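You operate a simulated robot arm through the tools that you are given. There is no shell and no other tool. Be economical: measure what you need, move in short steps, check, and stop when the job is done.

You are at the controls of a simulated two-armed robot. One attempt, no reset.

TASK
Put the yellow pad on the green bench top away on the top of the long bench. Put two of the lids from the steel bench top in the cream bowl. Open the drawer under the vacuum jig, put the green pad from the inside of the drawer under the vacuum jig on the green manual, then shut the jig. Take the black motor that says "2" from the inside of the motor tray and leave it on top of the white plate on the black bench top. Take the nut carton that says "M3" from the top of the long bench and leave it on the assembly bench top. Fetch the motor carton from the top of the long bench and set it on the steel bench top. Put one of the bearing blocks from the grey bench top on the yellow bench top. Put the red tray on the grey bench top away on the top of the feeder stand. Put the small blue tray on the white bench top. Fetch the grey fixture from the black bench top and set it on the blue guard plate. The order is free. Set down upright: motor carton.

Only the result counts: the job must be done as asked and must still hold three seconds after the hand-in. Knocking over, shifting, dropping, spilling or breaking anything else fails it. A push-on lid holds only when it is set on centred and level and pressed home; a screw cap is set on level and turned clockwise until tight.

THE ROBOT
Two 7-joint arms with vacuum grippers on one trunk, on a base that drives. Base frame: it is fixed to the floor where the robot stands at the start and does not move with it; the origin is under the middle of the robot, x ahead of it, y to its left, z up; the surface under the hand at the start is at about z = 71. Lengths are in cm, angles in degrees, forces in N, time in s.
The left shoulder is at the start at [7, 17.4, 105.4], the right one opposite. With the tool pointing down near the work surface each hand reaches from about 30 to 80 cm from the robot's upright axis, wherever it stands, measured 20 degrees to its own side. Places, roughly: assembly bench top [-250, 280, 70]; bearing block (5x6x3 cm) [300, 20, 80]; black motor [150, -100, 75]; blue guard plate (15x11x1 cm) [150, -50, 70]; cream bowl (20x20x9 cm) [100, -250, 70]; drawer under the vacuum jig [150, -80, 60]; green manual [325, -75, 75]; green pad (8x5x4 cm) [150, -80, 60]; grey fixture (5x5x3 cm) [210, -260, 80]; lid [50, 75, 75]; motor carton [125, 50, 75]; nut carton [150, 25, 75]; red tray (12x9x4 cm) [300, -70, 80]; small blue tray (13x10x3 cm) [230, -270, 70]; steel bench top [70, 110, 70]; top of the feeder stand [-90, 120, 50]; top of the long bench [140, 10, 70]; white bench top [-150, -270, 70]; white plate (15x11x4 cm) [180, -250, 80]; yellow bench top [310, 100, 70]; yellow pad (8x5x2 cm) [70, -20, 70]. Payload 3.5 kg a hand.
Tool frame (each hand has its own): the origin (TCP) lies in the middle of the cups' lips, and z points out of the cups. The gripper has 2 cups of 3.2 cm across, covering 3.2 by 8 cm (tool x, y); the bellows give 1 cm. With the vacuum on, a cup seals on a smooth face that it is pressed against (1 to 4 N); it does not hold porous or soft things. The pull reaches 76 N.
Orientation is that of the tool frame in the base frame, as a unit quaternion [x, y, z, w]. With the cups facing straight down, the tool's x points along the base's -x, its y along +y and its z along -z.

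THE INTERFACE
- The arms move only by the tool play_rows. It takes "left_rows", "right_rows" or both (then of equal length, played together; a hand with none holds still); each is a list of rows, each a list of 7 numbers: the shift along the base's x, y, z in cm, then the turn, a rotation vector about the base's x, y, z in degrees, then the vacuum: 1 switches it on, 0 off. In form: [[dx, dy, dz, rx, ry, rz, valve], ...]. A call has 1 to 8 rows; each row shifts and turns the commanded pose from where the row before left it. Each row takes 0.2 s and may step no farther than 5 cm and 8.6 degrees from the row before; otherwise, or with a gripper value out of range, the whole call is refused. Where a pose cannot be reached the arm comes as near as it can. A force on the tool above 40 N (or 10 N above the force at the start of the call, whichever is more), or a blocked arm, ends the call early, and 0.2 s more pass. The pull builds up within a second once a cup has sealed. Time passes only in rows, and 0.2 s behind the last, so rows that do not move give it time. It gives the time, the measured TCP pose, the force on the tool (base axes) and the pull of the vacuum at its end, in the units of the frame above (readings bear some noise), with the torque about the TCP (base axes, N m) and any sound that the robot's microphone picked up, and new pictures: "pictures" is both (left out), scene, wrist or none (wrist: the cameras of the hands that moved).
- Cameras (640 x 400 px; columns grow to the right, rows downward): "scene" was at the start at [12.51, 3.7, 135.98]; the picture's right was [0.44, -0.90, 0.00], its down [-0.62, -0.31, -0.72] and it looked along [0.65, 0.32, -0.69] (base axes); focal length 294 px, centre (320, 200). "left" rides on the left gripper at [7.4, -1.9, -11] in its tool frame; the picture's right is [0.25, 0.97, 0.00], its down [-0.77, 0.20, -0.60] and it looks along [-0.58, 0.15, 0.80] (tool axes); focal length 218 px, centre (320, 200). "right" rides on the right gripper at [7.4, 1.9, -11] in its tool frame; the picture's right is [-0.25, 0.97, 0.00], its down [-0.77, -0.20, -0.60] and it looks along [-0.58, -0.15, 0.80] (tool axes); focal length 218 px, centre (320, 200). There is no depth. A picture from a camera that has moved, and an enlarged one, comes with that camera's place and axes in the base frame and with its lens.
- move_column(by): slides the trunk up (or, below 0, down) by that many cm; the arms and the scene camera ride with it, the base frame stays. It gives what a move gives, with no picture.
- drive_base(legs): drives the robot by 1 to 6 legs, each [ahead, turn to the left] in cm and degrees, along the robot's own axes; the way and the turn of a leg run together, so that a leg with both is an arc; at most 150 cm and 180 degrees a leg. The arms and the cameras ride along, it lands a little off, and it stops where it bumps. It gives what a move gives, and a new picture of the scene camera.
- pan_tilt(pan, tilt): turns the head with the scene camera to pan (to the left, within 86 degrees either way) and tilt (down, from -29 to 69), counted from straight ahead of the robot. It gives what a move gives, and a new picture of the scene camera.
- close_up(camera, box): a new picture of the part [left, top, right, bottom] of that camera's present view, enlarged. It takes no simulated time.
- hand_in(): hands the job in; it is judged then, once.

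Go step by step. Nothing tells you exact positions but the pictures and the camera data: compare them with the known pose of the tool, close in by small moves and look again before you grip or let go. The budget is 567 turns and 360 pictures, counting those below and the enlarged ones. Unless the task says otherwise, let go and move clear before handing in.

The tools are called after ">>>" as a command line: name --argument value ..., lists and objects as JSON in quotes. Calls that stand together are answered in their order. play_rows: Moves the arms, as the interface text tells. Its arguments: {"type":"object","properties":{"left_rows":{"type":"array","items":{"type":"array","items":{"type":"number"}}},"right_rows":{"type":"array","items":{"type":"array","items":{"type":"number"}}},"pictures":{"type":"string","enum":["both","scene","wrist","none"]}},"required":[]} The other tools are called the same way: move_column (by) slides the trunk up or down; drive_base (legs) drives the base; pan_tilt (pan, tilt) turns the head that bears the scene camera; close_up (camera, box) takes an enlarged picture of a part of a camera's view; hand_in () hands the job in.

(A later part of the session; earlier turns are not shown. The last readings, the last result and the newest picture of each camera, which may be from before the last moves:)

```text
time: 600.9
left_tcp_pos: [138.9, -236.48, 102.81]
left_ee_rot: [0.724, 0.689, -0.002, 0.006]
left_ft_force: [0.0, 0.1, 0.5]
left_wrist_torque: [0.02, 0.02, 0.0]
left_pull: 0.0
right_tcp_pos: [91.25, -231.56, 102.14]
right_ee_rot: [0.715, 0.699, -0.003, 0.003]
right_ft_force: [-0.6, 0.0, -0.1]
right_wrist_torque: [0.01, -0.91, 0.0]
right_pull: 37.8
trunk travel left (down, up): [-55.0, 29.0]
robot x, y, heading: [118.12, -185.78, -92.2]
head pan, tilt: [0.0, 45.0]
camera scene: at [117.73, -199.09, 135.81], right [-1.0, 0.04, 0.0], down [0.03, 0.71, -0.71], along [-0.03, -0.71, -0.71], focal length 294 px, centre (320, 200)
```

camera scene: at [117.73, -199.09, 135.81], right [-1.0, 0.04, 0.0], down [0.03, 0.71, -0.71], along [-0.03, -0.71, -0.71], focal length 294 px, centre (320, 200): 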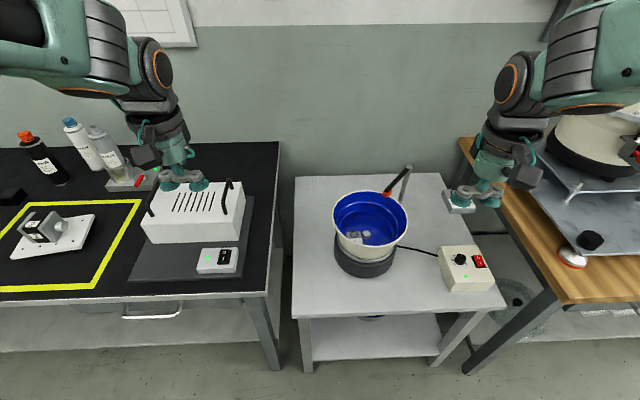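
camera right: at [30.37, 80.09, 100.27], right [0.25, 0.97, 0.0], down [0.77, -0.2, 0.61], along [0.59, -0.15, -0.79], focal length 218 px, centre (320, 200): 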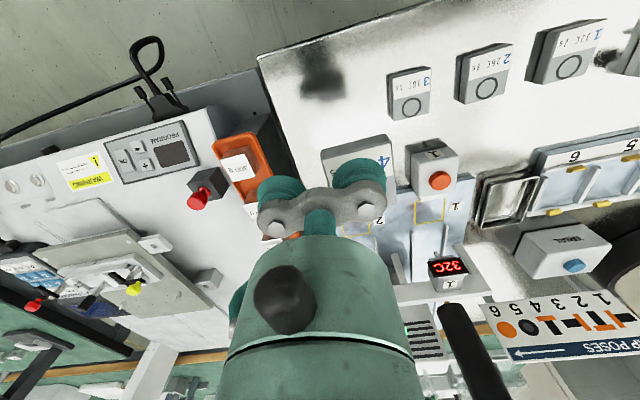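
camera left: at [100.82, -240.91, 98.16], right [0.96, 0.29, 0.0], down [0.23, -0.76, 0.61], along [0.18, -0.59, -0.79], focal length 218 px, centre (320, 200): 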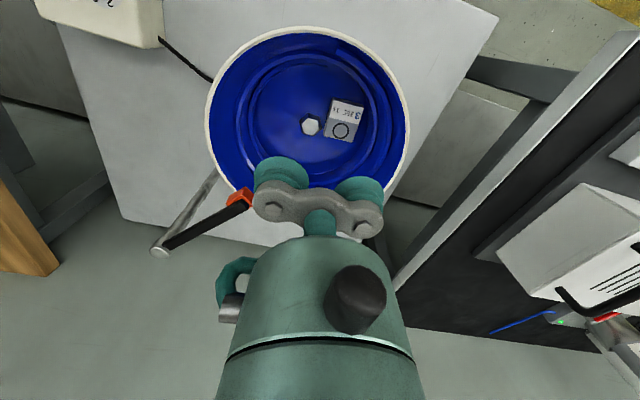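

I bring lid 4 above the bowl.

>>> play_rows --right_rows '[[2.5, -3.5, 0, 0, 0, 0, 1], [2.5, -3.5, 0, 0, 0, 0, 1], [2.5, -3.5, 0, 0, 0, 0, 1], [2.5, -3.5, -1, 0, 0, 0, 1], [1.5, -2.5, -3, 0, 0, 0, 1], [0, 0, -4.5, 0, 0, 0, 1], [0, 0, -4, 0, 0, 0, 1], [0, 0, 0, 0, 0, 0, 1]]'

```text
time: 602.7
left_tcp_pos: [138.83, -236.37, 102.94]
left_ee_rot: [0.725, 0.689, -0.003, 0.006]
left_ft_force: [-0.4, 0.6, 0.5]
left_wrist_torque: [0.03, 0.02, 0.01]
left_pull: 0.1
right_tcp_pos: [102.81, -247.88, 89.79]
right_ee_rot: [0.715, 0.699, -0.003, 0.003]
right_ft_force: [0.2, -0.3, 0.3]
right_wrist_torque: [0.0, -0.89, 0.01]
right_pull: 37.7
trunk travel left (down, up): [-55.0, 29.0]
robot x, y, heading: [118.28, -185.98, -92.2]
head pan, tilt: [0.0, 45.0]
camera scene: at [117.75, -198.93, 135.83], right [-1.0, 0.04, 0.0], down [0.03, 0.71, -0.71], along [-0.03, -0.71, -0.71], focal length 294 px, centre (320, 200)
camera right: at [104.83, -240.55, 100.6], right [0.96, -0.28, 0.0], down [-0.22, -0.76, 0.61], along [-0.17, -0.59, -0.79], focal length 218 px, centre (320, 200)
```

scene: 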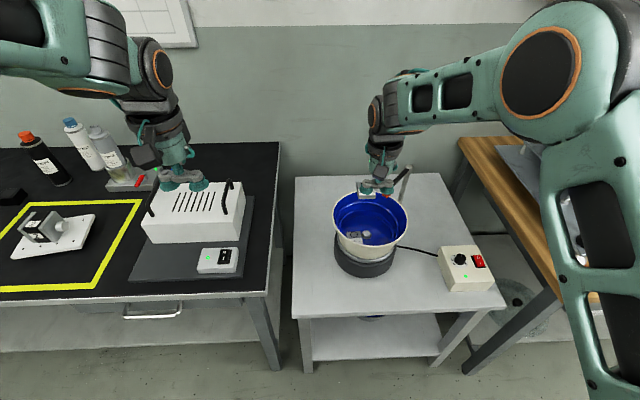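
right: 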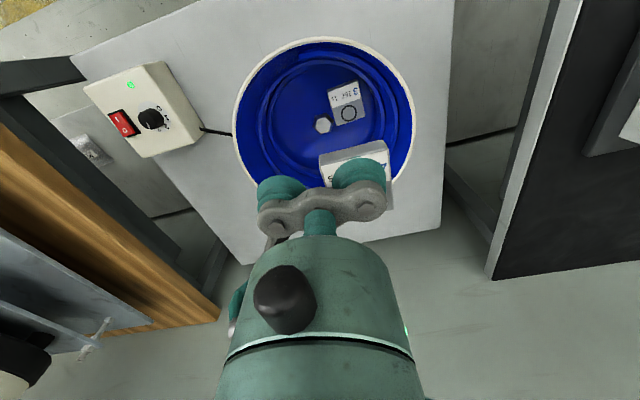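

Lid 3 is at (106, -249). I align lid 4 on top of it and lower.

>>> play_rows --right_rows '[[0.7, -0.7, -4, 0, 0, 0, 1], [0, 0, -4.5, 0, 0, 0, 1], [0, 0, -4, 0, 0, 0, 1], [0, 0, -2, 0, 0, 0, 1], [0, 0, -0.8, 0, 0, 0, 1], [0, 0, -0.7, 0, 0, 0, 1], [0, 0, -0.6, 0, 0, 0, 1], [0, 0, 0, 0, 0, 0, 1]]' --pictures "wrist"

```text
time: 604.5
left_tcp_pos: [138.76, -236.51, 102.87]
left_ee_rot: [0.725, 0.689, -0.002, 0.005]
left_ft_force: [-0.4, 0.6, 0.3]
left_wrist_torque: [-0.02, -0.01, 0.03]
left_pull: 0.0
right_tcp_pos: [103.62, -248.76, 73.1]
right_ee_rot: [0.715, 0.699, -0.003, 0.001]
right_ft_force: [-0.2, -0.5, -0.4]
right_wrist_torque: [0.03, -0.91, 0.0]
right_pull: 37.9
trunk travel left (down, up): [-55.0, 29.0]
robot x, y, heading: [118.43, -185.99, -92.0]
head pan, tilt: [0.0, 45.0]
camera right: at [105.69, -241.47, 83.92], right [0.96, -0.28, 0.0], down [-0.22, -0.76, 0.61], along [-0.17, -0.59, -0.79], focal length 218 px, centre (320, 200)
```

right: 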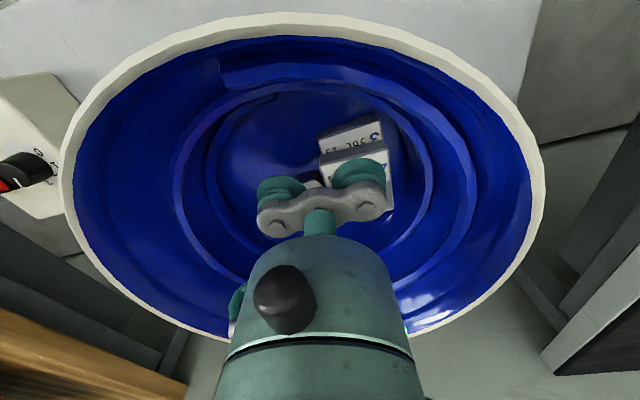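

>>> play_rows --right_rows '[[0, 0, -0.5, 0, 0, 0, 1], [0, 0, -0.4, 0, 0, 0, 1], [0, 0, -0.4, 0, 0, 0, 1], [0, 0, 0, 0, 0, 0, 1]]' --pictures "none"

```text
time: 605.5
left_tcp_pos: [138.85, -236.32, 102.9]
left_ee_rot: [0.724, 0.689, -0.004, 0.006]
left_ft_force: [-0.3, 0.2, -0.8]
left_wrist_torque: [-0.01, 0.02, -0.01]
left_pull: 0.1
right_tcp_pos: [103.41, -248.79, 72.12]
right_ee_rot: [0.715, 0.699, -0.006, 0.005]
right_ft_force: [-2.1, -5.6, 27.2]
right_wrist_torque: [0.14, -1.27, -0.08]
right_pull: 38.1
trunk travel left (down, up): [-55.0, 29.0]
robot x, y, heading: [118.06, -186.13, -92.2]
head pan, tilt: [0.0, 45.0]
```

Contact. I ease off, release and rise.

>>> play_rows --right_rows '[[0, 0, 0.3, 0, 0, 0, 0], [0, 0, 0, 0, 0, 0, 0], [0, 0, 0, 0, 0, 0, 0], [0, 0, 0.8, 0, 0, 0, 0], [0, 0, 3, 0, 0, 0, 0], [0, 0, 4.5, 0, 0, 0, 0], [0, 0, 4.5, 0, 0, 0, 0], [0, 0, 4.5, 0, 0, 0, 0]]' --pictures "wrist"

```text
time: 607.3
left_tcp_pos: [138.82, -236.36, 102.9]
left_ee_rot: [0.725, 0.689, -0.004, 0.005]
left_ft_force: [-0.8, -0.8, 0.3]
left_wrist_torque: [-0.01, 0.01, -0.03]
left_pull: 0.1
right_tcp_pos: [103.55, -248.76, 89.54]
right_ee_rot: [0.715, 0.699, -0.002, 0.003]
right_ft_force: [0.4, 0.3, 0.2]
right_wrist_torque: [0.02, 0.04, 0.0]
right_pull: 0.1
trunk travel left (down, up): [-55.0, 29.0]
robot x, y, heading: [117.9, -186.01, -92.2]
head pan, tilt: [0.0, 45.0]
camera right: at [105.56, -241.3, 100.41], right [0.96, -0.28, 0.0], down [-0.22, -0.76, 0.61], along [-0.17, -0.59, -0.79], focal length 218 px, centre (320, 200)
```

right: 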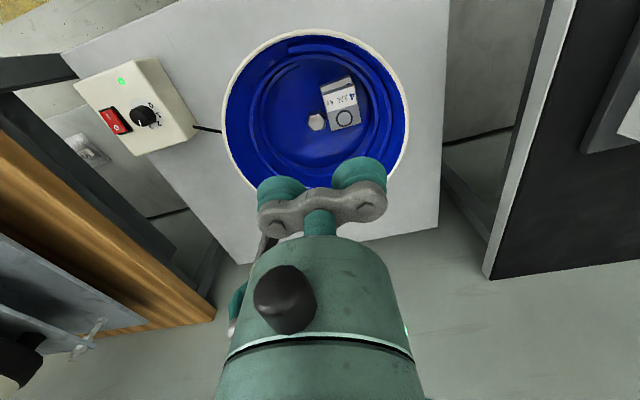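

Both lids are in the bowl. I retract and drive to the cartons on the long bench.

>>> play_rows --right_rows '[[0, 0, 4.5, 0, 0, 0, 0], [0, 0, 4.5, 0, 0, 0, 0], [0, 0, 4, 0, 0, 0, 0], [-3, 3, 1, 0, 0, 0, 0], [-3, 3, 0, 0, 0, 0, 0], [-2, 3, 0, 0, 0, 0, 0], [-2, 3, 0, 0, 0, 0, 0], [-1, 2, 0, 0, 0, 0, 0]]' --pictures "none"

>>> drive_base --legs '[[-14, 0], [0, 92], [110, 0], [0, 90], [120, 0], [86, 0]]'

```text
time: 609.1
left_tcp_pos: [138.77, -236.37, 102.8]
left_ee_rot: [0.725, 0.689, -0.002, 0.005]
left_ft_force: [0.5, 0.1, 0.5]
left_wrist_torque: [-0.02, 0.02, 0.02]
left_pull: 0.1
right_tcp_pos: [92.5, -234.51, 103.38]
right_ee_rot: [0.716, 0.698, -0.002, 0.003]
right_ft_force: [-0.1, -0.5, 0.3]
right_wrist_torque: [-0.01, -0.01, -0.03]
right_pull: 0.0
trunk travel left (down, up): [-55.0, 29.0]
robot x, y, heading: [118.05, -185.77, -92.1]
head pan, tilt: [0.0, 45.0]
```

```text
time: 633.2
left_tcp_pos: [198.87, 82.9, 102.82]
left_ee_rot: [0.715, -0.699, -0.006, -0.002]
left_ft_force: [0.2, 0.0, 0.1]
left_wrist_torque: [-0.01, 0.0, -0.02]
left_pull: 0.0
right_tcp_pos: [245.19, 84.67, 103.41]
right_ee_rot: [0.725, -0.689, -0.002, -0.002]
right_ft_force: [-1.1, 0.3, 0.3]
right_wrist_torque: [-0.01, 0.01, -0.02]
right_pull: 0.1
trunk travel left (down, up): [-55.0, 29.0]
robot x, y, heading: [223.04, 34.31, 92.0]
head pan, tilt: [0.0, 45.0]
camera scene: at [223.01, 47.22, 135.81], right [1.0, 0.04, 0.0], down [0.03, -0.71, -0.71], along [-0.03, 0.71, -0.71], focal length 294 px, centre (320, 200)
```

scene: 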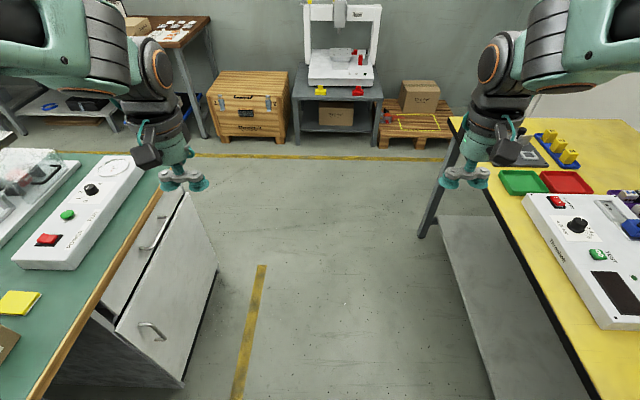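

I turn to the bench and close in.

>>> drive_base --legs '[[0, 88], [18, 0]]'

>>> close_up --camera "left" --box '[0, 0, 640, 400]'

>>> close_up --camera "right" --box '[0, 0, 640, 400]'

```text
time: 638.4
left_tcp_pos: [155.58, 11.99, 102.73]
left_ee_rot: [1.0, -0.011, -0.005, 0.001]
left_ft_force: [0.0, 0.3, -0.4]
left_wrist_torque: [-0.01, 0.02, 0.01]
left_pull: 0.1
right_tcp_pos: [156.03, 58.41, 103.43]
right_ee_rot: [1.0, 0.002, -0.004, 0.0]
right_ft_force: [-0.4, 0.5, -0.5]
right_wrist_torque: [0.03, -0.04, -0.01]
right_pull: 0.1
trunk travel left (down, up): [-55.0, 29.0]
robot x, y, heading: [205.24, 33.86, 179.1]
head pan, tilt: [0.0, 45.0]
camera scene: at [192.42, 34.38, 135.81], right [0.01, 1.0, 0.0], down [0.71, -0.01, -0.71], along [-0.71, 0.01, -0.71], focal length 294 px, centre (320, 200)
```

scene: 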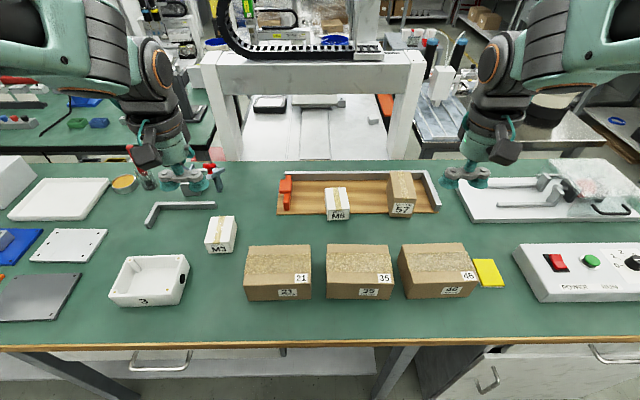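

```text
1.00 times, centred on (320, 200) of left (not enlarged: the box is as wide or as high as the picture)
camera zoom: at [163.09, 13.9, 113.7], right [0.23, -0.97, 0.0], down [-0.77, -0.18, 0.61], along [-0.6, -0.14, -0.79], focal length 218 px, centre (320, 200)
```

zoom: 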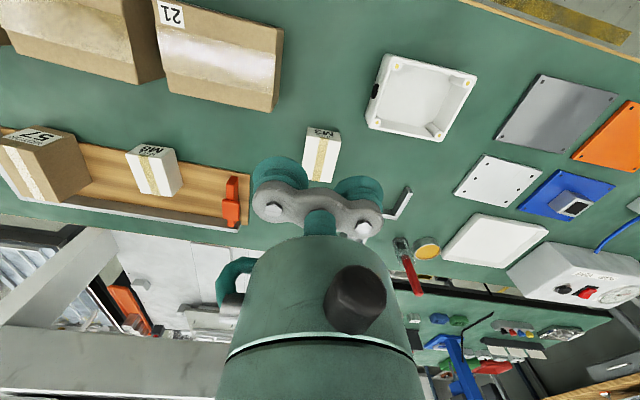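

```text
1.00 times, centred on (320, 200) of right (not enlarged: the box is as wide or as high as the picture)
camera zoom: at [163.41, 56.5, 114.24], right [-0.25, -0.97, 0.0], down [-0.77, 0.2, 0.61], along [-0.59, 0.15, -0.79], focal length 218 px, centre (320, 200)
```

zoom: 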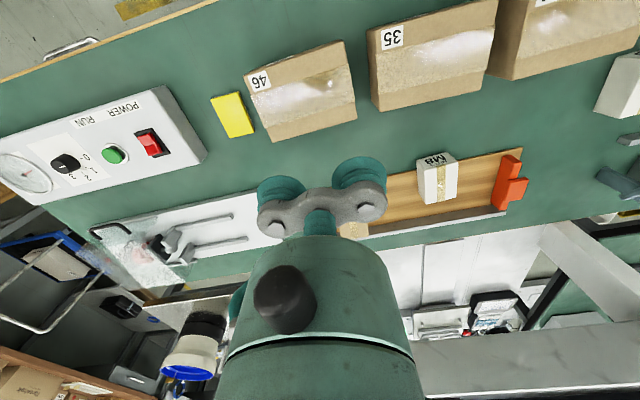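

M3 is left, MOTOR 57 is right. First M3: I bring the left hand above it.

>>> play_rows --left_rows '[[-3, -1.2, -2, 0, 0, 0, 0], [-3, -1.2, -3, 0, 0, 0, 0], [-2.7, -1, -3, 0, 0, 0, 0], [0, 0, -3.5, 0, 0, 0, 0], [0, 0, 0, 0, 0, 0, 0]]' --pictures "wrist"

```text
time: 639.6
left_tcp_pos: [146.92, 8.91, 91.14]
left_ee_rot: [1.0, -0.011, -0.005, 0.002]
left_ft_force: [-1.0, -0.1, 0.0]
left_wrist_torque: [0.0, 0.02, -0.05]
left_pull: 0.1
right_tcp_pos: [156.09, 58.42, 103.4]
right_ee_rot: [1.0, 0.003, -0.003, 0.0]
right_ft_force: [-0.7, 0.0, 0.2]
right_wrist_torque: [-0.01, 0.03, 0.0]
right_pull: 0.0
trunk travel left (down, up): [-55.0, 29.0]
robot x, y, heading: [205.63, 33.96, 179.5]
head pan, tilt: [0.0, 45.0]
camera left: at [154.46, 10.66, 102.05], right [0.23, -0.97, 0.0], down [-0.77, -0.18, 0.61], along [-0.6, -0.14, -0.79], focal length 218 px, centre (320, 200)
```

left: 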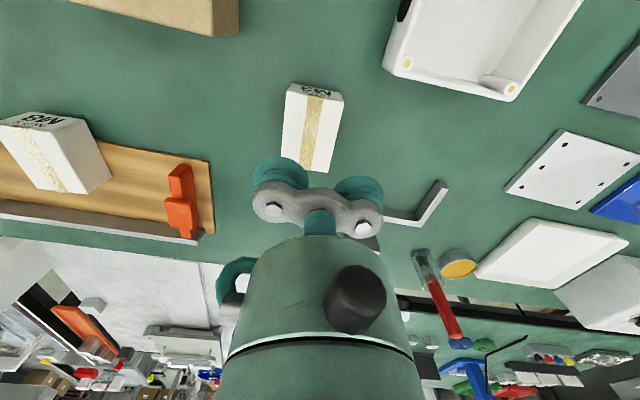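

M3's top is at z≈76–77, centre (145.2, 9.5), about 9 × 6 cm. I pick it with one centred cup.

>>> play_rows --left_rows '[[-1.7, -1.8, -4, 0, 0, 0, 0], [0, 0, -4, 0, 0, 0, 1], [0, 0, -2.5, 0, 0, 0, 1], [0, 0, -0.8, 0, 0, 0, 1], [0, 0, -0.6, 0, 0, 0, 1], [0, 0, 0, 0, 0, 0, 1]]' --pictures "wrist"

```text
time: 641.0
left_tcp_pos: [145.13, 7.03, 79.43]
left_ee_rot: [1.0, -0.011, -0.004, 0.002]
left_ft_force: [-0.2, 0.2, -0.2]
left_wrist_torque: [-0.03, -0.01, 0.01]
left_pull: 0.0
right_tcp_pos: [155.94, 58.3, 103.39]
right_ee_rot: [1.0, 0.003, -0.003, 0.0]
right_ft_force: [0.4, 0.3, 0.0]
right_wrist_torque: [0.02, 0.02, 0.01]
right_pull: 0.1
trunk travel left (down, up): [-55.0, 29.0]
robot x, y, heading: [205.65, 33.97, 179.5]
head pan, tilt: [0.0, 45.0]
camera left: at [152.73, 8.72, 90.26], right [0.23, -0.97, 0.0], down [-0.77, -0.18, 0.61], along [-0.6, -0.14, -0.79], focal length 218 px, centre (320, 200)
```

left: 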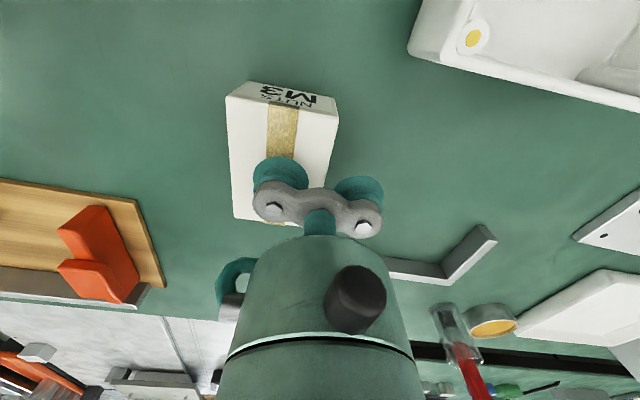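

The label reads "NUTS M3" and the cup is centred. Lower further.

>>> play_rows --left_rows '[[0, 0.2, -0.8, 0, 0, 0, 1], [0, 0, -0.6, 0, 0, 0, 1], [0, 0, -0.5, 0, 0, 0, 1], [0, 0, -0.5, 0, 0, 0, 1], [0, 0, 0, 0, 0, 0, 1], [0, 0, 0, 0, 0, 0, 1]]' --pictures "none"

```text
time: 642.4
left_tcp_pos: [145.12, 7.29, 77.45]
left_ee_rot: [1.0, -0.011, -0.008, 0.003]
left_ft_force: [-12.4, -8.2, 37.0]
left_wrist_torque: [1.42, -0.33, 0.15]
left_pull: 38.0
right_tcp_pos: [156.25, 58.36, 103.5]
right_ee_rot: [1.0, 0.003, -0.005, 0.001]
right_ft_force: [0.3, 0.2, 0.2]
right_wrist_torque: [-0.01, -0.03, 0.0]
right_pull: 0.1
trunk travel left (down, up): [-55.0, 29.0]
robot x, y, heading: [205.35, 33.92, 179.5]
head pan, tilt: [0.0, 45.0]
```

Sealed. I lift slowly.

>>> play_rows --left_rows '[[0, 0, 0.5, 0, 0, 0, 1], [0, 0, 0.6, 0, 0, 0, 1], [0, 0, 1.5, 0, 0, 0, 1], [0, 0, 2.5, 0, 0, 0, 1], [0, 0, 3.5, 0, 0, 0, 1], [0, 0, 4, 0, 0, 0, 1], [0, 0, 4, 0, 0, 0, 1], [0, 0, 4, 0, 0, 0, 1]]' --pictures "wrist"

```text
time: 644.2
left_tcp_pos: [145.15, 7.2, 97.82]
left_ee_rot: [1.0, -0.011, -0.005, 0.002]
left_ft_force: [0.1, -0.7, -2.4]
left_wrist_torque: [0.81, -0.02, 0.0]
left_pull: 38.3
right_tcp_pos: [156.09, 58.48, 103.42]
right_ee_rot: [1.0, 0.003, -0.004, -0.001]
right_ft_force: [0.7, 0.2, -0.5]
right_wrist_torque: [-0.01, 0.02, 0.04]
right_pull: 0.1
trunk travel left (down, up): [-55.0, 29.0]
robot x, y, heading: [205.63, 34.62, 179.2]
head pan, tilt: [0.0, 45.0]
camera left: at [152.69, 8.98, 108.64], right [0.23, -0.97, 0.0], down [-0.77, -0.18, 0.61], along [-0.6, -0.14, -0.79], focal length 218 px, centre (320, 200)
```

left: 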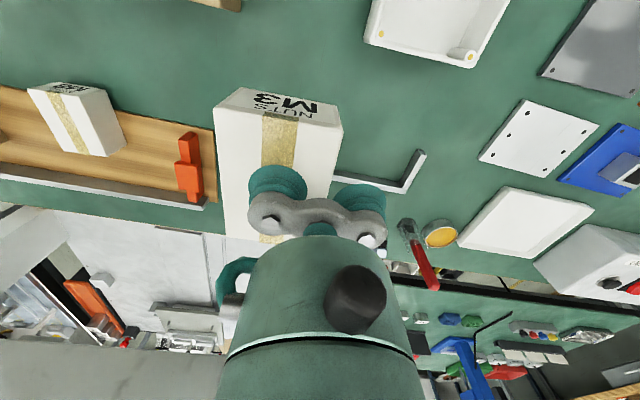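

M3 is held. I retract the left hand slightly and move the right hand toward the motor carton.

>>> play_rows --left_rows '[[1, 0, 3, 0, 0, 0, 1], [2, 0, 2, 0, 0, 0, 1], [3, 0, 1, 0, 0, 0, 1], [3, 0, 0, 0, 0, 0, 1], [3, 0, 0, 0, 0, 0, 1], [0, 0, 0, 0, 0, 0, 1]]' --right_rows '[[-2, 0, 0, 0, 0, 0, 0], [-3, 0, 0, 0, 0, 0, 0], [-3, 0, 0, 0, 0, 0, 0], [-3, 0, 0, 0, 0, 0, 0], [-2, 0, 0, 0, 0, 0, 0], [0, 0, 0, 0, 0, 0, 0]]'

```text
time: 645.6
left_tcp_pos: [157.39, 7.37, 103.54]
left_ee_rot: [1.0, -0.011, -0.006, 0.002]
left_ft_force: [0.2, -0.3, -2.9]
left_wrist_torque: [0.76, -0.03, 0.01]
left_pull: 37.4
right_tcp_pos: [143.07, 58.53, 103.37]
right_ee_rot: [1.0, 0.002, -0.003, 0.0]
right_ft_force: [0.6, 0.2, -0.1]
right_wrist_torque: [0.0, 0.02, -0.03]
right_pull: 0.0
trunk travel left (down, up): [-55.0, 29.0]
robot x, y, heading: [205.18, 34.04, 179.4]
head pan, tilt: [0.0, 45.0]
camera scene: at [192.41, 34.37, 135.81], right [0.01, 1.0, 0.0], down [0.71, -0.01, -0.71], along [-0.71, 0.01, -0.71], focal length 294 px, centre (320, 200)
camera right: at [150.46, 56.61, 114.24], right [-0.25, -0.97, 0.0], down [-0.77, 0.2, 0.61], along [-0.59, 0.15, -0.79], focal length 218 px, centre (320, 200)
camera left: at [164.89, 9.04, 114.47], right [0.23, -0.97, 0.0], down [-0.77, -0.18, 0.61], along [-0.6, -0.14, -0.79], focal length 218 px, centre (320, 200)
```

scene: 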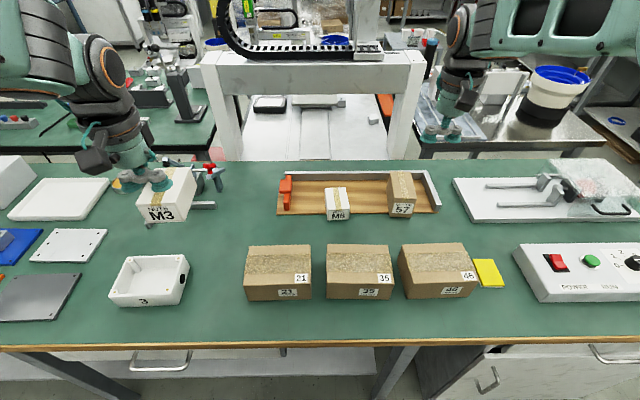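
right: 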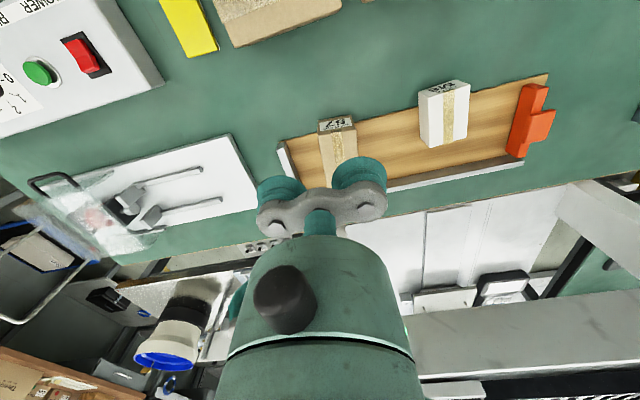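
left: 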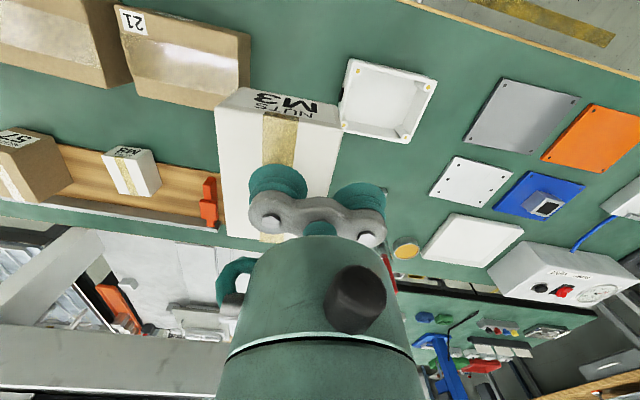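

The motor carton's top is at about (135.5, 57, 83). I approach it.

>>> play_rows --right_rows '[[-2.5, -1.3, -3, 0, 0, 0, 0], [-2.5, -1.3, -3, 0, 0, 0, 0], [-2.5, -1.3, -3, 0, 0, 0, 0], [0, 0, -2.5, 0, 0, 0, 0], [0, 0, 0, 0, 0, 0, 0]]' --pictures "both"

```text
time: 646.8
left_tcp_pos: [157.4, 7.26, 103.61]
left_ee_rot: [1.0, -0.011, -0.006, 0.002]
left_ft_force: [0.1, 0.7, -3.3]
left_wrist_torque: [0.75, -0.03, 0.0]
left_pull: 37.6
right_tcp_pos: [135.43, 54.48, 92.01]
right_ee_rot: [1.0, 0.003, -0.004, 0.0]
right_ft_force: [-0.1, 0.1, 0.5]
right_wrist_torque: [-0.01, 0.0, 0.01]
right_pull: 0.0
trunk travel left (down, up): [-55.0, 29.0]
robot x, y, heading: [205.42, 33.91, 179.3]
head pan, tilt: [0.0, 45.0]
camera scene: at [192.48, 34.35, 135.82], right [0.01, 1.0, 0.0], down [0.71, -0.01, -0.71], along [-0.71, 0.01, -0.71], focal length 294 px, centre (320, 200)
camera right: at [142.9, 52.48, 102.74], right [-0.25, -0.97, 0.0], down [-0.77, 0.2, 0.61], along [-0.59, 0.15, -0.79], focal length 218 px, centre (320, 200)
```

scene: 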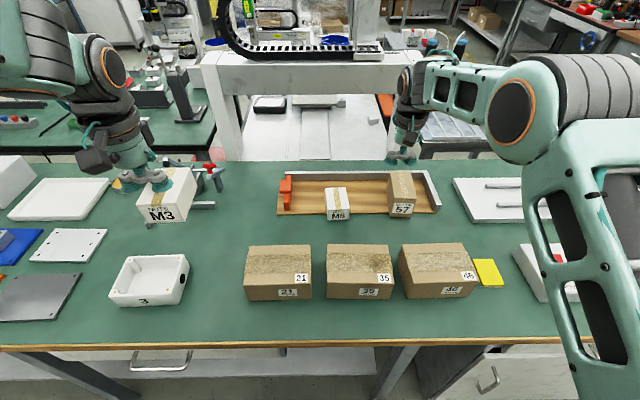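
right: 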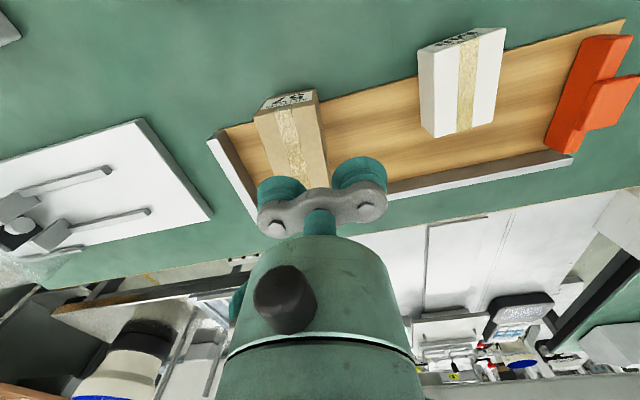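

The carton is about 11 × 6 × 9 cm and may be heavy, so I rotate the tool 90° to use both cups along its length.

>>> play_rows --right_rows '[[0, 0.8, 0, 0, 0, 8.5, 0], [0, 0.8, 0, 0, 0, 8.5, 0], [0, 0.8, 0, 0, 0, 8.5, 0], [-0.7, 0, 0, 0, 0, 8.5, 0], [-0.7, 0, 0, 0, 0, 8.5, 0], [-0.7, 0, 0, 0, 0, 8.5, 0], [0, 0, 0, 0, 0, 8.5, 0], [0, 0, 0, 0, 0, 8.5, 0]]' --pictures "none"

>>> play_rows --right_rows '[[0, 0, 0, 0, 0, 8.5, 0], [0, 0, 0, 0, 0, 8.5, 0], [0, 0, 0, 0, 0, 4, 0]]' --pictures "both"

```text
time: 648.6
left_tcp_pos: [157.27, 7.32, 103.64]
left_ee_rot: [1.0, -0.012, -0.005, 0.002]
left_ft_force: [0.6, 0.2, -3.4]
left_wrist_torque: [0.74, -0.01, -0.05]
left_pull: 38.2
right_tcp_pos: [133.43, 56.91, 91.87]
right_ee_rot: [0.827, 0.562, -0.003, 0.001]
right_ft_force: [-0.2, -0.5, 1.2]
right_wrist_torque: [0.0, -0.04, 0.0]
right_pull: 0.0
trunk travel left (down, up): [-55.0, 29.0]
robot x, y, heading: [205.35, 34.0, 179.9]
head pan, tilt: [0.0, 45.0]
```

```text
time: 649.4
left_tcp_pos: [157.3, 7.29, 103.64]
left_ee_rot: [1.0, -0.012, -0.005, 0.002]
left_ft_force: [0.4, 0.7, -2.8]
left_wrist_torque: [0.74, -0.06, 0.03]
left_pull: 38.0
right_tcp_pos: [133.47, 56.85, 91.97]
right_ee_rot: [0.712, 0.703, -0.002, 0.002]
right_ft_force: [0.9, -0.5, -0.4]
right_wrist_torque: [0.01, -0.02, -0.01]
right_pull: 0.0
trunk travel left (down, up): [-55.0, 29.0]
robot x, y, heading: [205.46, 33.83, 179.5]
head pan, tilt: [0.0, 45.0]
camera scene: at [192.44, 34.37, 135.81], right [0.01, 1.0, 0.0], down [0.71, -0.01, -0.71], along [-0.71, 0.01, -0.71], focal length 294 px, centre (320, 200)
camera right: at [135.43, 64.26, 102.79], right [0.96, -0.26, 0.0], down [-0.21, -0.76, 0.61], along [-0.16, -0.59, -0.79], focal length 218 px, centre (320, 200)
```

scene: 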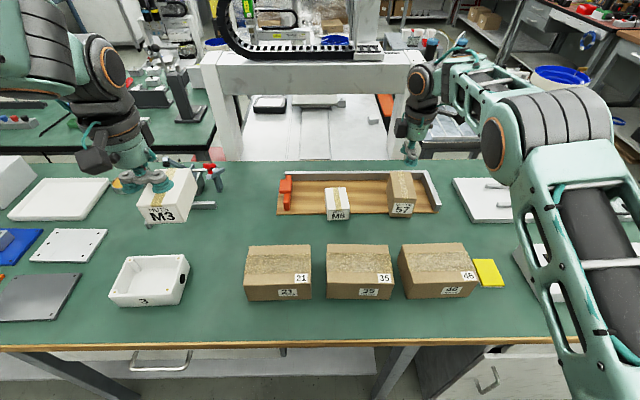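
right: 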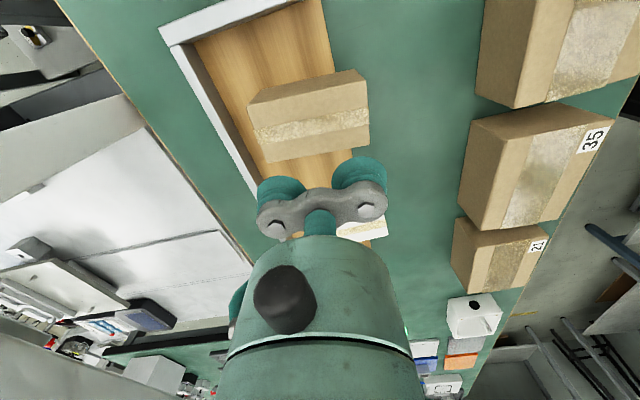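

Aligned with the tape line; carton centre (132.9, 57.4). I lower with vacuum.

>>> play_rows --right_rows '[[-0.5, 0.5, -4, 0, 0, 0, 1], [0, 0, -3.5, 0, 0, 0, 1], [0, 0, -0.8, 0, 0, 0, 1], [0, 0, -0.6, 0, 0, 0, 1], [0, 0, -0.5, 0, 0, 0, 1], [0, 0, -0.4, 0, 0, 0, 1], [0, 0, 0, 0, 0, 0, 1]]' --pictures "wrist"

```text
time: 651.0
left_tcp_pos: [157.38, 7.28, 103.62]
left_ee_rot: [1.0, -0.012, -0.006, 0.002]
left_ft_force: [-0.3, 0.1, -2.2]
left_wrist_torque: [0.72, -0.04, 0.01]
left_pull: 37.3
right_tcp_pos: [132.82, 57.45, 82.16]
right_ee_rot: [0.712, 0.703, -0.003, 0.002]
right_ft_force: [-0.1, 0.1, 3.4]
right_wrist_torque: [0.33, -0.25, 0.05]
right_pull: 75.3
trunk travel left (down, up): [-55.0, 29.0]
robot x, y, heading: [205.56, 34.4, 179.3]
head pan, tilt: [0.0, 45.0]
camera right: at [134.97, 64.76, 93.02], right [0.96, -0.27, 0.0], down [-0.21, -0.76, 0.61], along [-0.16, -0.59, -0.79], focal length 218 px, centre (320, 200)
```

right: 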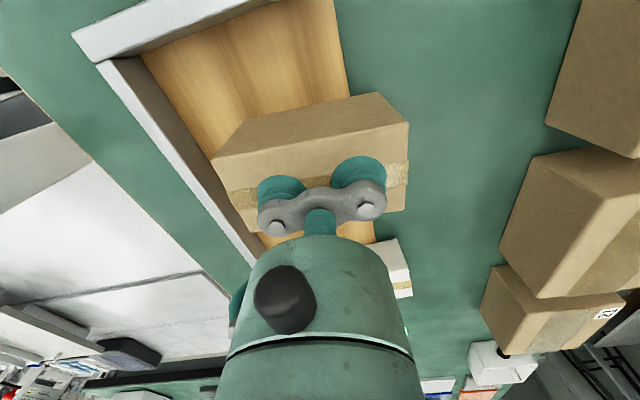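

Both cups sealed at 75 N. I lift slowly.

>>> play_rows --right_rows '[[0, 0, 0.4, 0, 0, 0, 1], [0, 0, 0.6, 0, 0, 0, 1], [0, 0, 1.5, 0, 0, 0, 1], [0, 0, 2.5, 0, 0, 0, 1], [0, 0, 3, 0, 0, 0, 1], [0, 0, 3.5, 0, 0, 0, 1], [0, 0, 3.5, 0, 0, 0, 1], [0, 0, 3.5, 0, 0, 0, 1]]' --pictures "wrist"

```text
time: 652.8
left_tcp_pos: [157.15, 7.3, 103.51]
left_ee_rot: [1.0, -0.011, -0.005, 0.001]
left_ft_force: [-0.1, -0.2, -2.2]
left_wrist_torque: [0.75, -0.01, -0.02]
left_pull: 37.9
right_tcp_pos: [132.84, 57.59, 100.69]
right_ee_rot: [0.711, 0.703, -0.003, 0.002]
right_ft_force: [0.2, 0.2, -6.1]
right_wrist_torque: [-0.01, -0.02, -0.02]
right_pull: 75.2
trunk travel left (down, up): [-55.0, 29.0]
robot x, y, heading: [205.63, 34.33, 179.1]
head pan, tilt: [0.0, 45.0]
camera right: at [134.85, 64.94, 111.5], right [0.96, -0.26, 0.0], down [-0.21, -0.76, 0.61], along [-0.16, -0.59, -0.79], focal length 218 px, centre (320, 200)
```

right: 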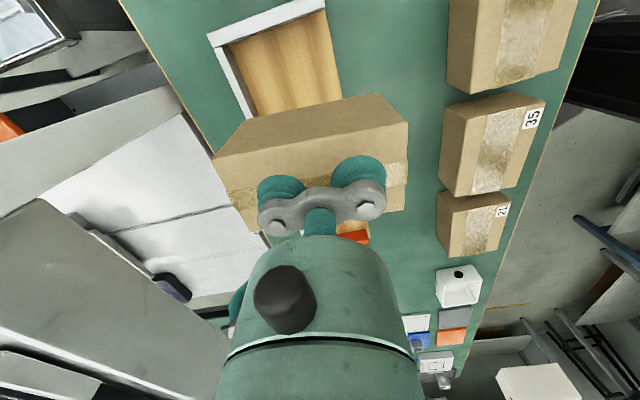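

Held firmly (about 6 N). I raise it more, retract and rotate back.

>>> play_rows --right_rows '[[0, 0, 4, 0, 0, 0, 1], [1, 0, 4, 0, 0, -8, 1], [3, 0, 2, 0, 0, -8.5, 1], [4, 0, 0, 0, 0, -8.5, 1], [4, 0, 0, 0, 0, -8.5, 1], [4, 0, 0, 0, 0, -8.5, 1], [4, 0, 0, 0, 0, -8.5, 1], [2, 0, 0, 0, 0, -8.5, 1]]' --pictures "none"

>>> play_rows --right_rows '[[0, 0, 0, 0, 0, -8.5, 1], [0, 0, 0, 0, 0, -8.5, 1], [0, 0, 0, 0, 0, -8.5, 1], [0, 0, 0, 0, 0, -5, 1], [0, 0, 0, 0, 0, 0, 1]]' --pictures "scene"

```text
time: 654.6
left_tcp_pos: [157.24, 7.31, 103.62]
left_ee_rot: [1.0, -0.012, -0.005, 0.002]
left_ft_force: [-0.6, 0.6, -3.8]
left_wrist_torque: [0.75, -0.03, 0.02]
left_pull: 37.6
right_tcp_pos: [154.95, 57.52, 110.6]
right_ee_rot: [0.966, 0.259, -0.003, 0.001]
right_ft_force: [0.0, -0.2, -6.3]
right_wrist_torque: [-0.01, -0.04, 0.02]
right_pull: 75.3
trunk travel left (down, up): [-55.0, 29.0]
robot x, y, heading: [205.7, 34.17, 179.2]
head pan, tilt: [0.0, 45.0]
```

```text
time: 655.8
left_tcp_pos: [157.3, 7.28, 103.61]
left_ee_rot: [1.0, -0.011, -0.005, 0.004]
left_ft_force: [-0.7, -0.3, -2.8]
left_wrist_torque: [0.74, -0.07, 0.01]
left_pull: 37.6
right_tcp_pos: [154.8, 57.45, 110.61]
right_ee_rot: [1.0, -0.003, -0.003, -0.001]
right_ft_force: [-0.3, -0.4, -6.6]
right_wrist_torque: [-0.04, 0.01, 0.01]
right_pull: 75.5
trunk travel left (down, up): [-55.0, 29.0]
robot x, y, heading: [205.21, 34.19, 179.6]
head pan, tilt: [0.0, 45.0]
camera scene: at [192.39, 34.38, 135.81], right [0.01, 1.0, 0.0], down [0.71, -0.01, -0.71], along [-0.71, 0.01, -0.71], focal length 294 px, centre (320, 200)
```

scene: 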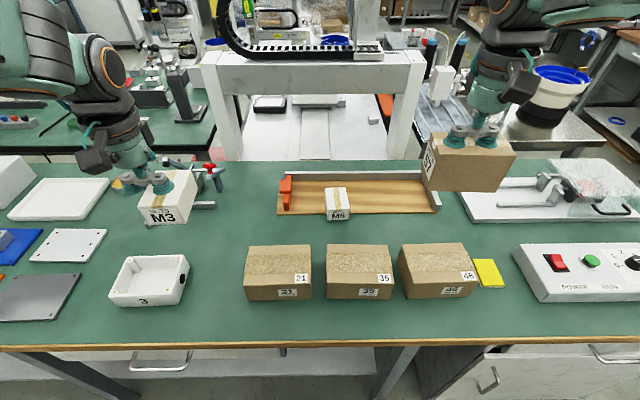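

Both cartons are held. I back out and drive around the north end of the long bench.

>>> drive_base --legs '[[-18, 0], [0, -90], [150, 0]]'

>>> pan_tilt --pan 65 --tilt 30

```text
time: 668.2
left_tcp_pos: [194.01, 233.91, 103.65]
left_ee_rot: [0.707, -0.707, -0.004, -0.002]
left_ft_force: [-0.4, -0.1, -3.7]
left_wrist_torque: [0.0, -0.78, -0.02]
left_pull: 37.5
right_tcp_pos: [243.93, 237.5, 110.63]
right_ee_rot: [0.714, -0.7, -0.002, -0.003]
right_ft_force: [-0.4, -0.3, -6.4]
right_wrist_torque: [-0.01, 0.01, 0.04]
right_pull: 75.8
trunk travel left (down, up): [-55.0, 29.0]
robot x, y, heading: [222.18, 186.35, 90.7]
head pan, tilt: [0.0, 45.0]
camera scene: at [221.98, 199.65, 135.81], right [1.0, 0.01, 0.0], down [0.01, -0.71, -0.71], along [-0.01, 0.71, -0.71], focal length 294 px, centre (320, 200)
```

scene: 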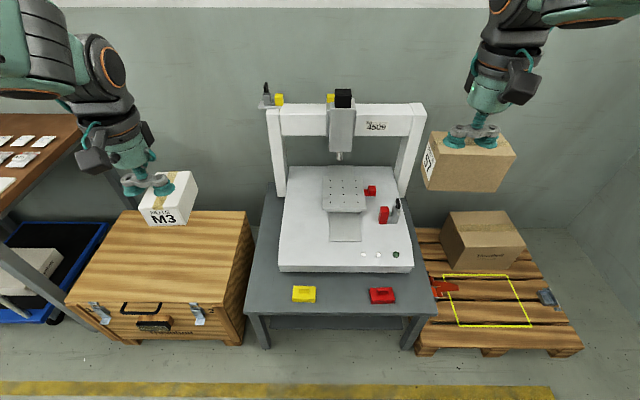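

```text
time: 669.6
left_tcp_pos: [193.88, 233.93, 103.6]
left_ee_rot: [-0.707, 0.707, 0.005, 0.003]
left_ft_force: [0.6, 0.4, -2.3]
left_wrist_torque: [-0.02, -0.7, -0.01]
left_pull: 37.4
right_tcp_pos: [243.99, 237.61, 110.63]
right_ee_rot: [0.714, -0.7, -0.003, -0.002]
right_ft_force: [0.8, -0.2, -6.4]
right_wrist_torque: [-0.05, 0.06, -0.02]
right_pull: 75.9
trunk travel left (down, up): [-55.0, 29.0]
robot x, y, heading: [222.09, 186.2, 90.6]
head pan, tilt: [65.0, 30.0]
camera scene: at [213.84, 195.24, 138.07], right [0.41, 0.91, 0.0], down [0.46, -0.21, -0.87], along [-0.79, 0.36, -0.5], focal length 294 px, centre (320, 200)
```

scene: 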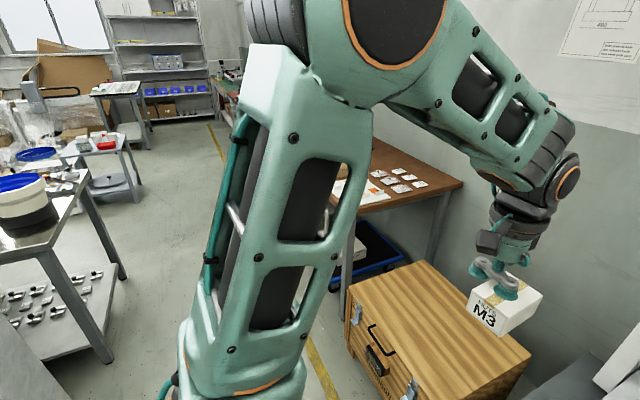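

The way west looks open. I turn west and check.

>>> drive_base --legs '[[0, 89]]'

>>> pan_tilt --pan 0 --tilt 35

```text
time: 673.8
left_tcp_pos: [174.35, 158.47, 103.64]
left_ee_rot: [1.0, -0.001, -0.004, 0.003]
left_ft_force: [0.2, -0.2, -2.7]
left_wrist_torque: [0.7, 0.01, -0.02]
left_pull: 37.7
right_tcp_pos: [170.83, 208.48, 110.53]
right_ee_rot: [1.0, 0.009, -0.003, 0.0]
right_ft_force: [-0.2, 0.2, -7.9]
right_wrist_torque: [0.0, -0.02, 0.02]
right_pull: 75.3
trunk travel left (down, up): [-55.0, 29.0]
robot x, y, heading: [221.7, 186.31, -179.4]
head pan, tilt: [65.0, 30.0]
camera scene: at [213.31, 178.12, 138.07], right [-0.91, 0.41, 0.0], down [0.21, 0.46, -0.87], along [-0.36, -0.79, -0.5], focal length 294 px, centre (320, 200)
```

scene: 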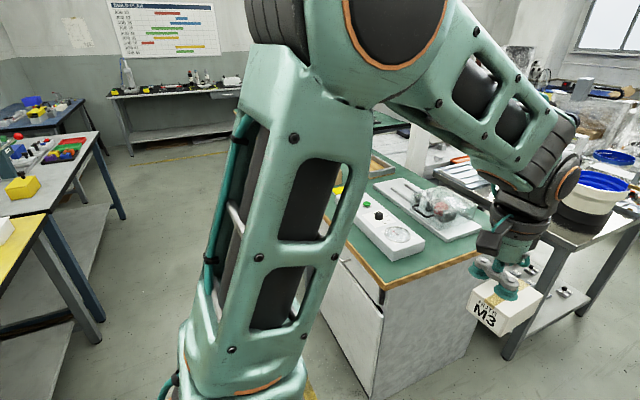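

```text
time: 675.2
left_tcp_pos: [174.44, 158.46, 103.6]
left_ee_rot: [1.0, -0.001, -0.005, 0.003]
left_ft_force: [-0.4, 0.0, -2.4]
left_wrist_torque: [0.74, -0.05, 0.01]
left_pull: 38.3
right_tcp_pos: [170.96, 208.58, 110.55]
right_ee_rot: [1.0, 0.008, -0.003, 0.0]
right_ft_force: [0.3, -0.6, -7.0]
right_wrist_torque: [0.0, -0.01, 0.01]
right_pull: 75.3
trunk travel left (down, up): [-55.0, 29.0]
robot x, y, heading: [221.98, 186.4, -179.3]
head pan, tilt: [0.0, 35.0]
camera scene: at [208.24, 186.27, 137.29], right [-0.01, 1.0, 0.0], down [0.57, 0.01, -0.82], along [-0.82, -0.01, -0.57], focal length 294 px, centre (320, 200)
```

scene: 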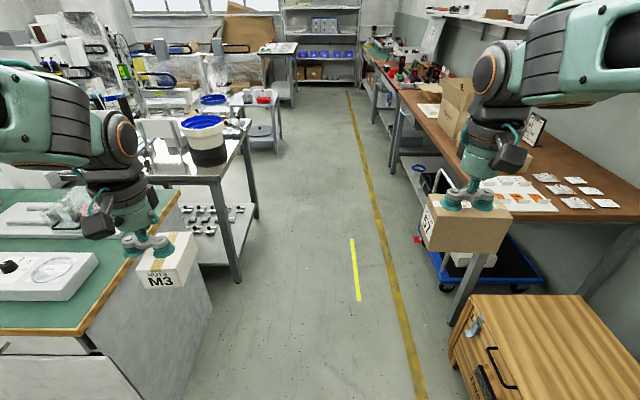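

The corridor is clear. I drive west, then south to the steel bench's west side.

>>> drive_base --legs '[[130, 0], [110, 0], [0, 89], [84, 0], [0, 90]]'

>>> pan_tilt --pan -10 --tilt 45

```text
time: 698.7
left_tcp_pos: [27.72, 130.31, 103.62]
left_ee_rot: [0.006, 1.0, 0.003, 0.005]
left_ft_force: [0.3, -0.1, -3.7]
left_wrist_torque: [-0.72, 0.04, -0.04]
left_pull: 38.5
right_tcp_pos: [30.8, 80.13, 110.65]
right_ee_rot: [-0.004, 1.0, 0.0, 0.003]
right_ft_force: [0.8, -0.5, -8.4]
right_wrist_torque: [0.04, 0.02, -0.01]
right_pull: 75.4
trunk travel left (down, up): [-55.0, 29.0]
robot x, y, heading: [-20.09, 102.82, 0.0]
head pan, tilt: [0.0, 35.0]
camera scene: at [-6.14, 102.86, 137.29], right [0.0, -1.0, 0.0], down [-0.57, 0.0, -0.82], along [0.82, 0.0, -0.57], focal length 294 px, centre (320, 200)
```

scene: 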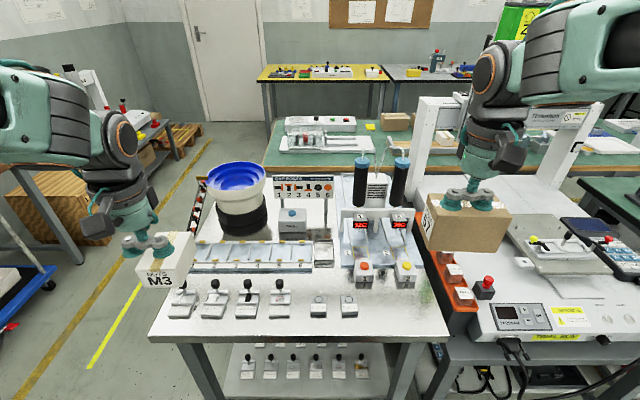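

```text
time: 699.4
left_tcp_pos: [27.81, 130.27, 103.64]
left_ee_rot: [0.006, 1.0, 0.003, 0.005]
left_ft_force: [-0.5, 0.4, -3.8]
left_wrist_torque: [-0.69, 0.02, -0.02]
left_pull: 37.8
right_tcp_pos: [30.67, 80.28, 110.61]
right_ee_rot: [-0.004, 1.0, 0.001, 0.004]
right_ft_force: [-0.4, -0.6, -6.3]
right_wrist_torque: [0.05, -0.01, -0.02]
right_pull: 75.4
trunk travel left (down, up): [-55.0, 29.0]
robot x, y, heading: [-20.09, 102.38, 0.1]
head pan, tilt: [-10.0, 45.0]
camera scene: at [-6.93, 101.45, 135.81], right [-0.17, -0.99, 0.0], down [-0.7, 0.12, -0.71], along [0.7, -0.12, -0.71], focal length 294 px, centre (320, 200)
```

scene: 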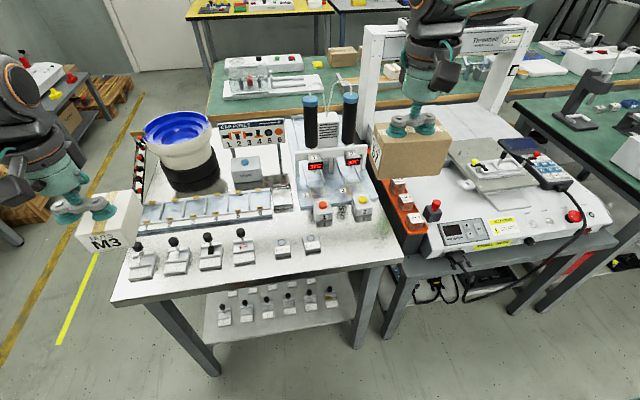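

The freed area at the steel bench's right front, around (36.5, 84), fits the carton. I move it there and lower.

>>> play_rows --right_rows '[[3, 1.9, -1, 0, 0, 0, 1], [2.9, 1.9, -2, 0, 0, 0, 1], [0, 0, -4, 0, 0, 0, 1], [0, 0, -4, 0, 0, 0, 1], [0, 0, -4, 0, 0, 0, 1], [0, 0, -3.5, 0, 0, 0, 1], [0, 0, 0, 0, 0, 0, 1]]'

```text
time: 701.0
left_tcp_pos: [27.62, 130.34, 103.63]
left_ee_rot: [0.005, 1.0, 0.002, 0.006]
left_ft_force: [-0.3, -0.3, -2.2]
left_wrist_torque: [-0.73, 0.03, -0.01]
left_pull: 38.0
right_tcp_pos: [36.66, 84.02, 91.95]
right_ee_rot: [-0.004, 1.0, 0.0, 0.003]
right_ft_force: [-0.5, -0.7, -6.8]
right_wrist_torque: [0.06, 0.02, 0.04]
right_pull: 75.6
trunk travel left (down, up): [-55.0, 29.0]
robot x, y, heading: [-19.87, 102.68, 0.3]
head pan, tilt: [-10.0, 45.0]
camera scene: at [-6.99, 101.47, 135.82], right [-0.17, -0.98, 0.0], down [-0.7, 0.12, -0.71], along [0.7, -0.12, -0.71], focal length 294 px, centre (320, 200)
camera right: at [29.26, 85.87, 102.8], right [0.25, 0.97, 0.0], down [0.77, -0.19, 0.61], along [0.59, -0.15, -0.79], focal length 218 px, centre (320, 200)
```

scene: 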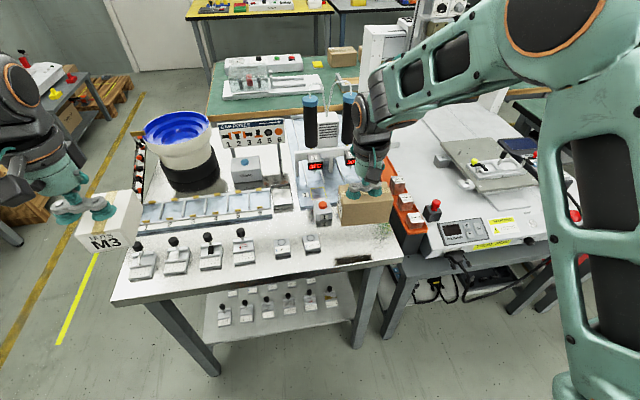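
right: 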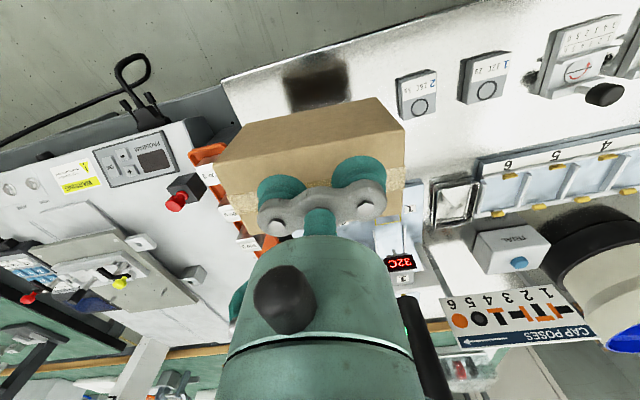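

Good clearance. I lower with small steps.

>>> play_rows --right_rows '[[-0.5, 0, -3.5, 0, 0, 0, 1], [0, 0, -3.5, 0, 0, 0, 1], [0, 0, -1.5, 0, 0, 0, 1], [0, 0, -0.7, 0, 0, 0, 1], [0, 0, -0.5, 0, 0, 0, 1], [0, 0, -0.4, 0, 0, 0, 1], [0, 0, 0, 0, 0, 0, 1]]' --pictures "scene"

```text
time: 702.6
left_tcp_pos: [27.75, 130.2, 103.65]
left_ee_rot: [0.005, 1.0, 0.002, 0.004]
left_ft_force: [0.5, -0.2, -2.9]
left_wrist_torque: [-0.7, 0.07, 0.0]
left_pull: 37.6
right_tcp_pos: [36.15, 83.88, 82.0]
right_ee_rot: [-0.004, 1.0, 0.0, 0.003]
right_ft_force: [1.1, -0.1, -7.6]
right_wrist_torque: [0.03, 0.03, 0.0]
right_pull: 75.5
trunk travel left (down, up): [-55.0, 29.0]
robot x, y, heading: [-20.15, 102.84, 0.2]
head pan, tilt: [-10.0, 45.0]
camera scene: at [-6.93, 101.44, 135.81], right [-0.17, -0.98, 0.0], down [-0.7, 0.12, -0.71], along [0.7, -0.12, -0.71], focal length 294 px, centre (320, 200)
```

scene: 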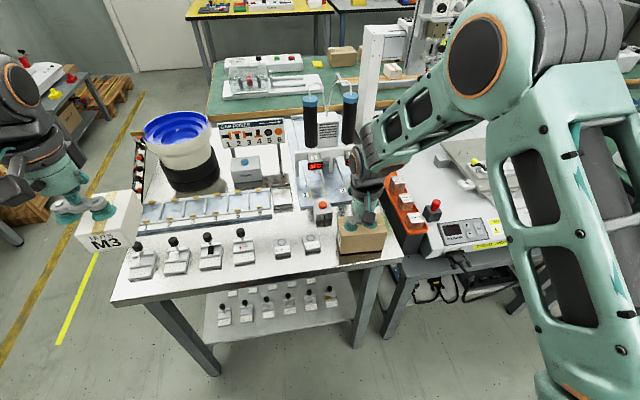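

>>> play_rows --right_rows '[[0, 0, -0.4, 0, 0, 0, 1], [0, 0, -0.4, 0, 0, 0, 1], [0, 0, -0.3, 0, 0, 0, 1], [0, 0, 0, 0, 0, 0, 1]]' --pictures "none"

```text
time: 703.4
left_tcp_pos: [27.48, 130.38, 103.64]
left_ee_rot: [0.005, 1.0, 0.002, 0.006]
left_ft_force: [0.0, -0.2, -3.6]
left_wrist_torque: [-0.74, 0.03, -0.02]
left_pull: 38.2
right_tcp_pos: [36.27, 83.89, 81.45]
right_ee_rot: [-0.004, 1.0, -0.001, 0.01]
right_ft_force: [-7.4, 0.7, 17.1]
right_wrist_torque: [-0.12, 0.51, -0.06]
right_pull: 74.8
trunk travel left (down, up): [-55.0, 29.0]
robot x, y, heading: [-19.75, 102.58, 0.3]
head pan, tilt: [-10.0, 45.0]
stopped in row 4 (right hand): the force on the tool passed its limit at 42 N (the readings are from after the stop); the commanded pose is now the measured one
```

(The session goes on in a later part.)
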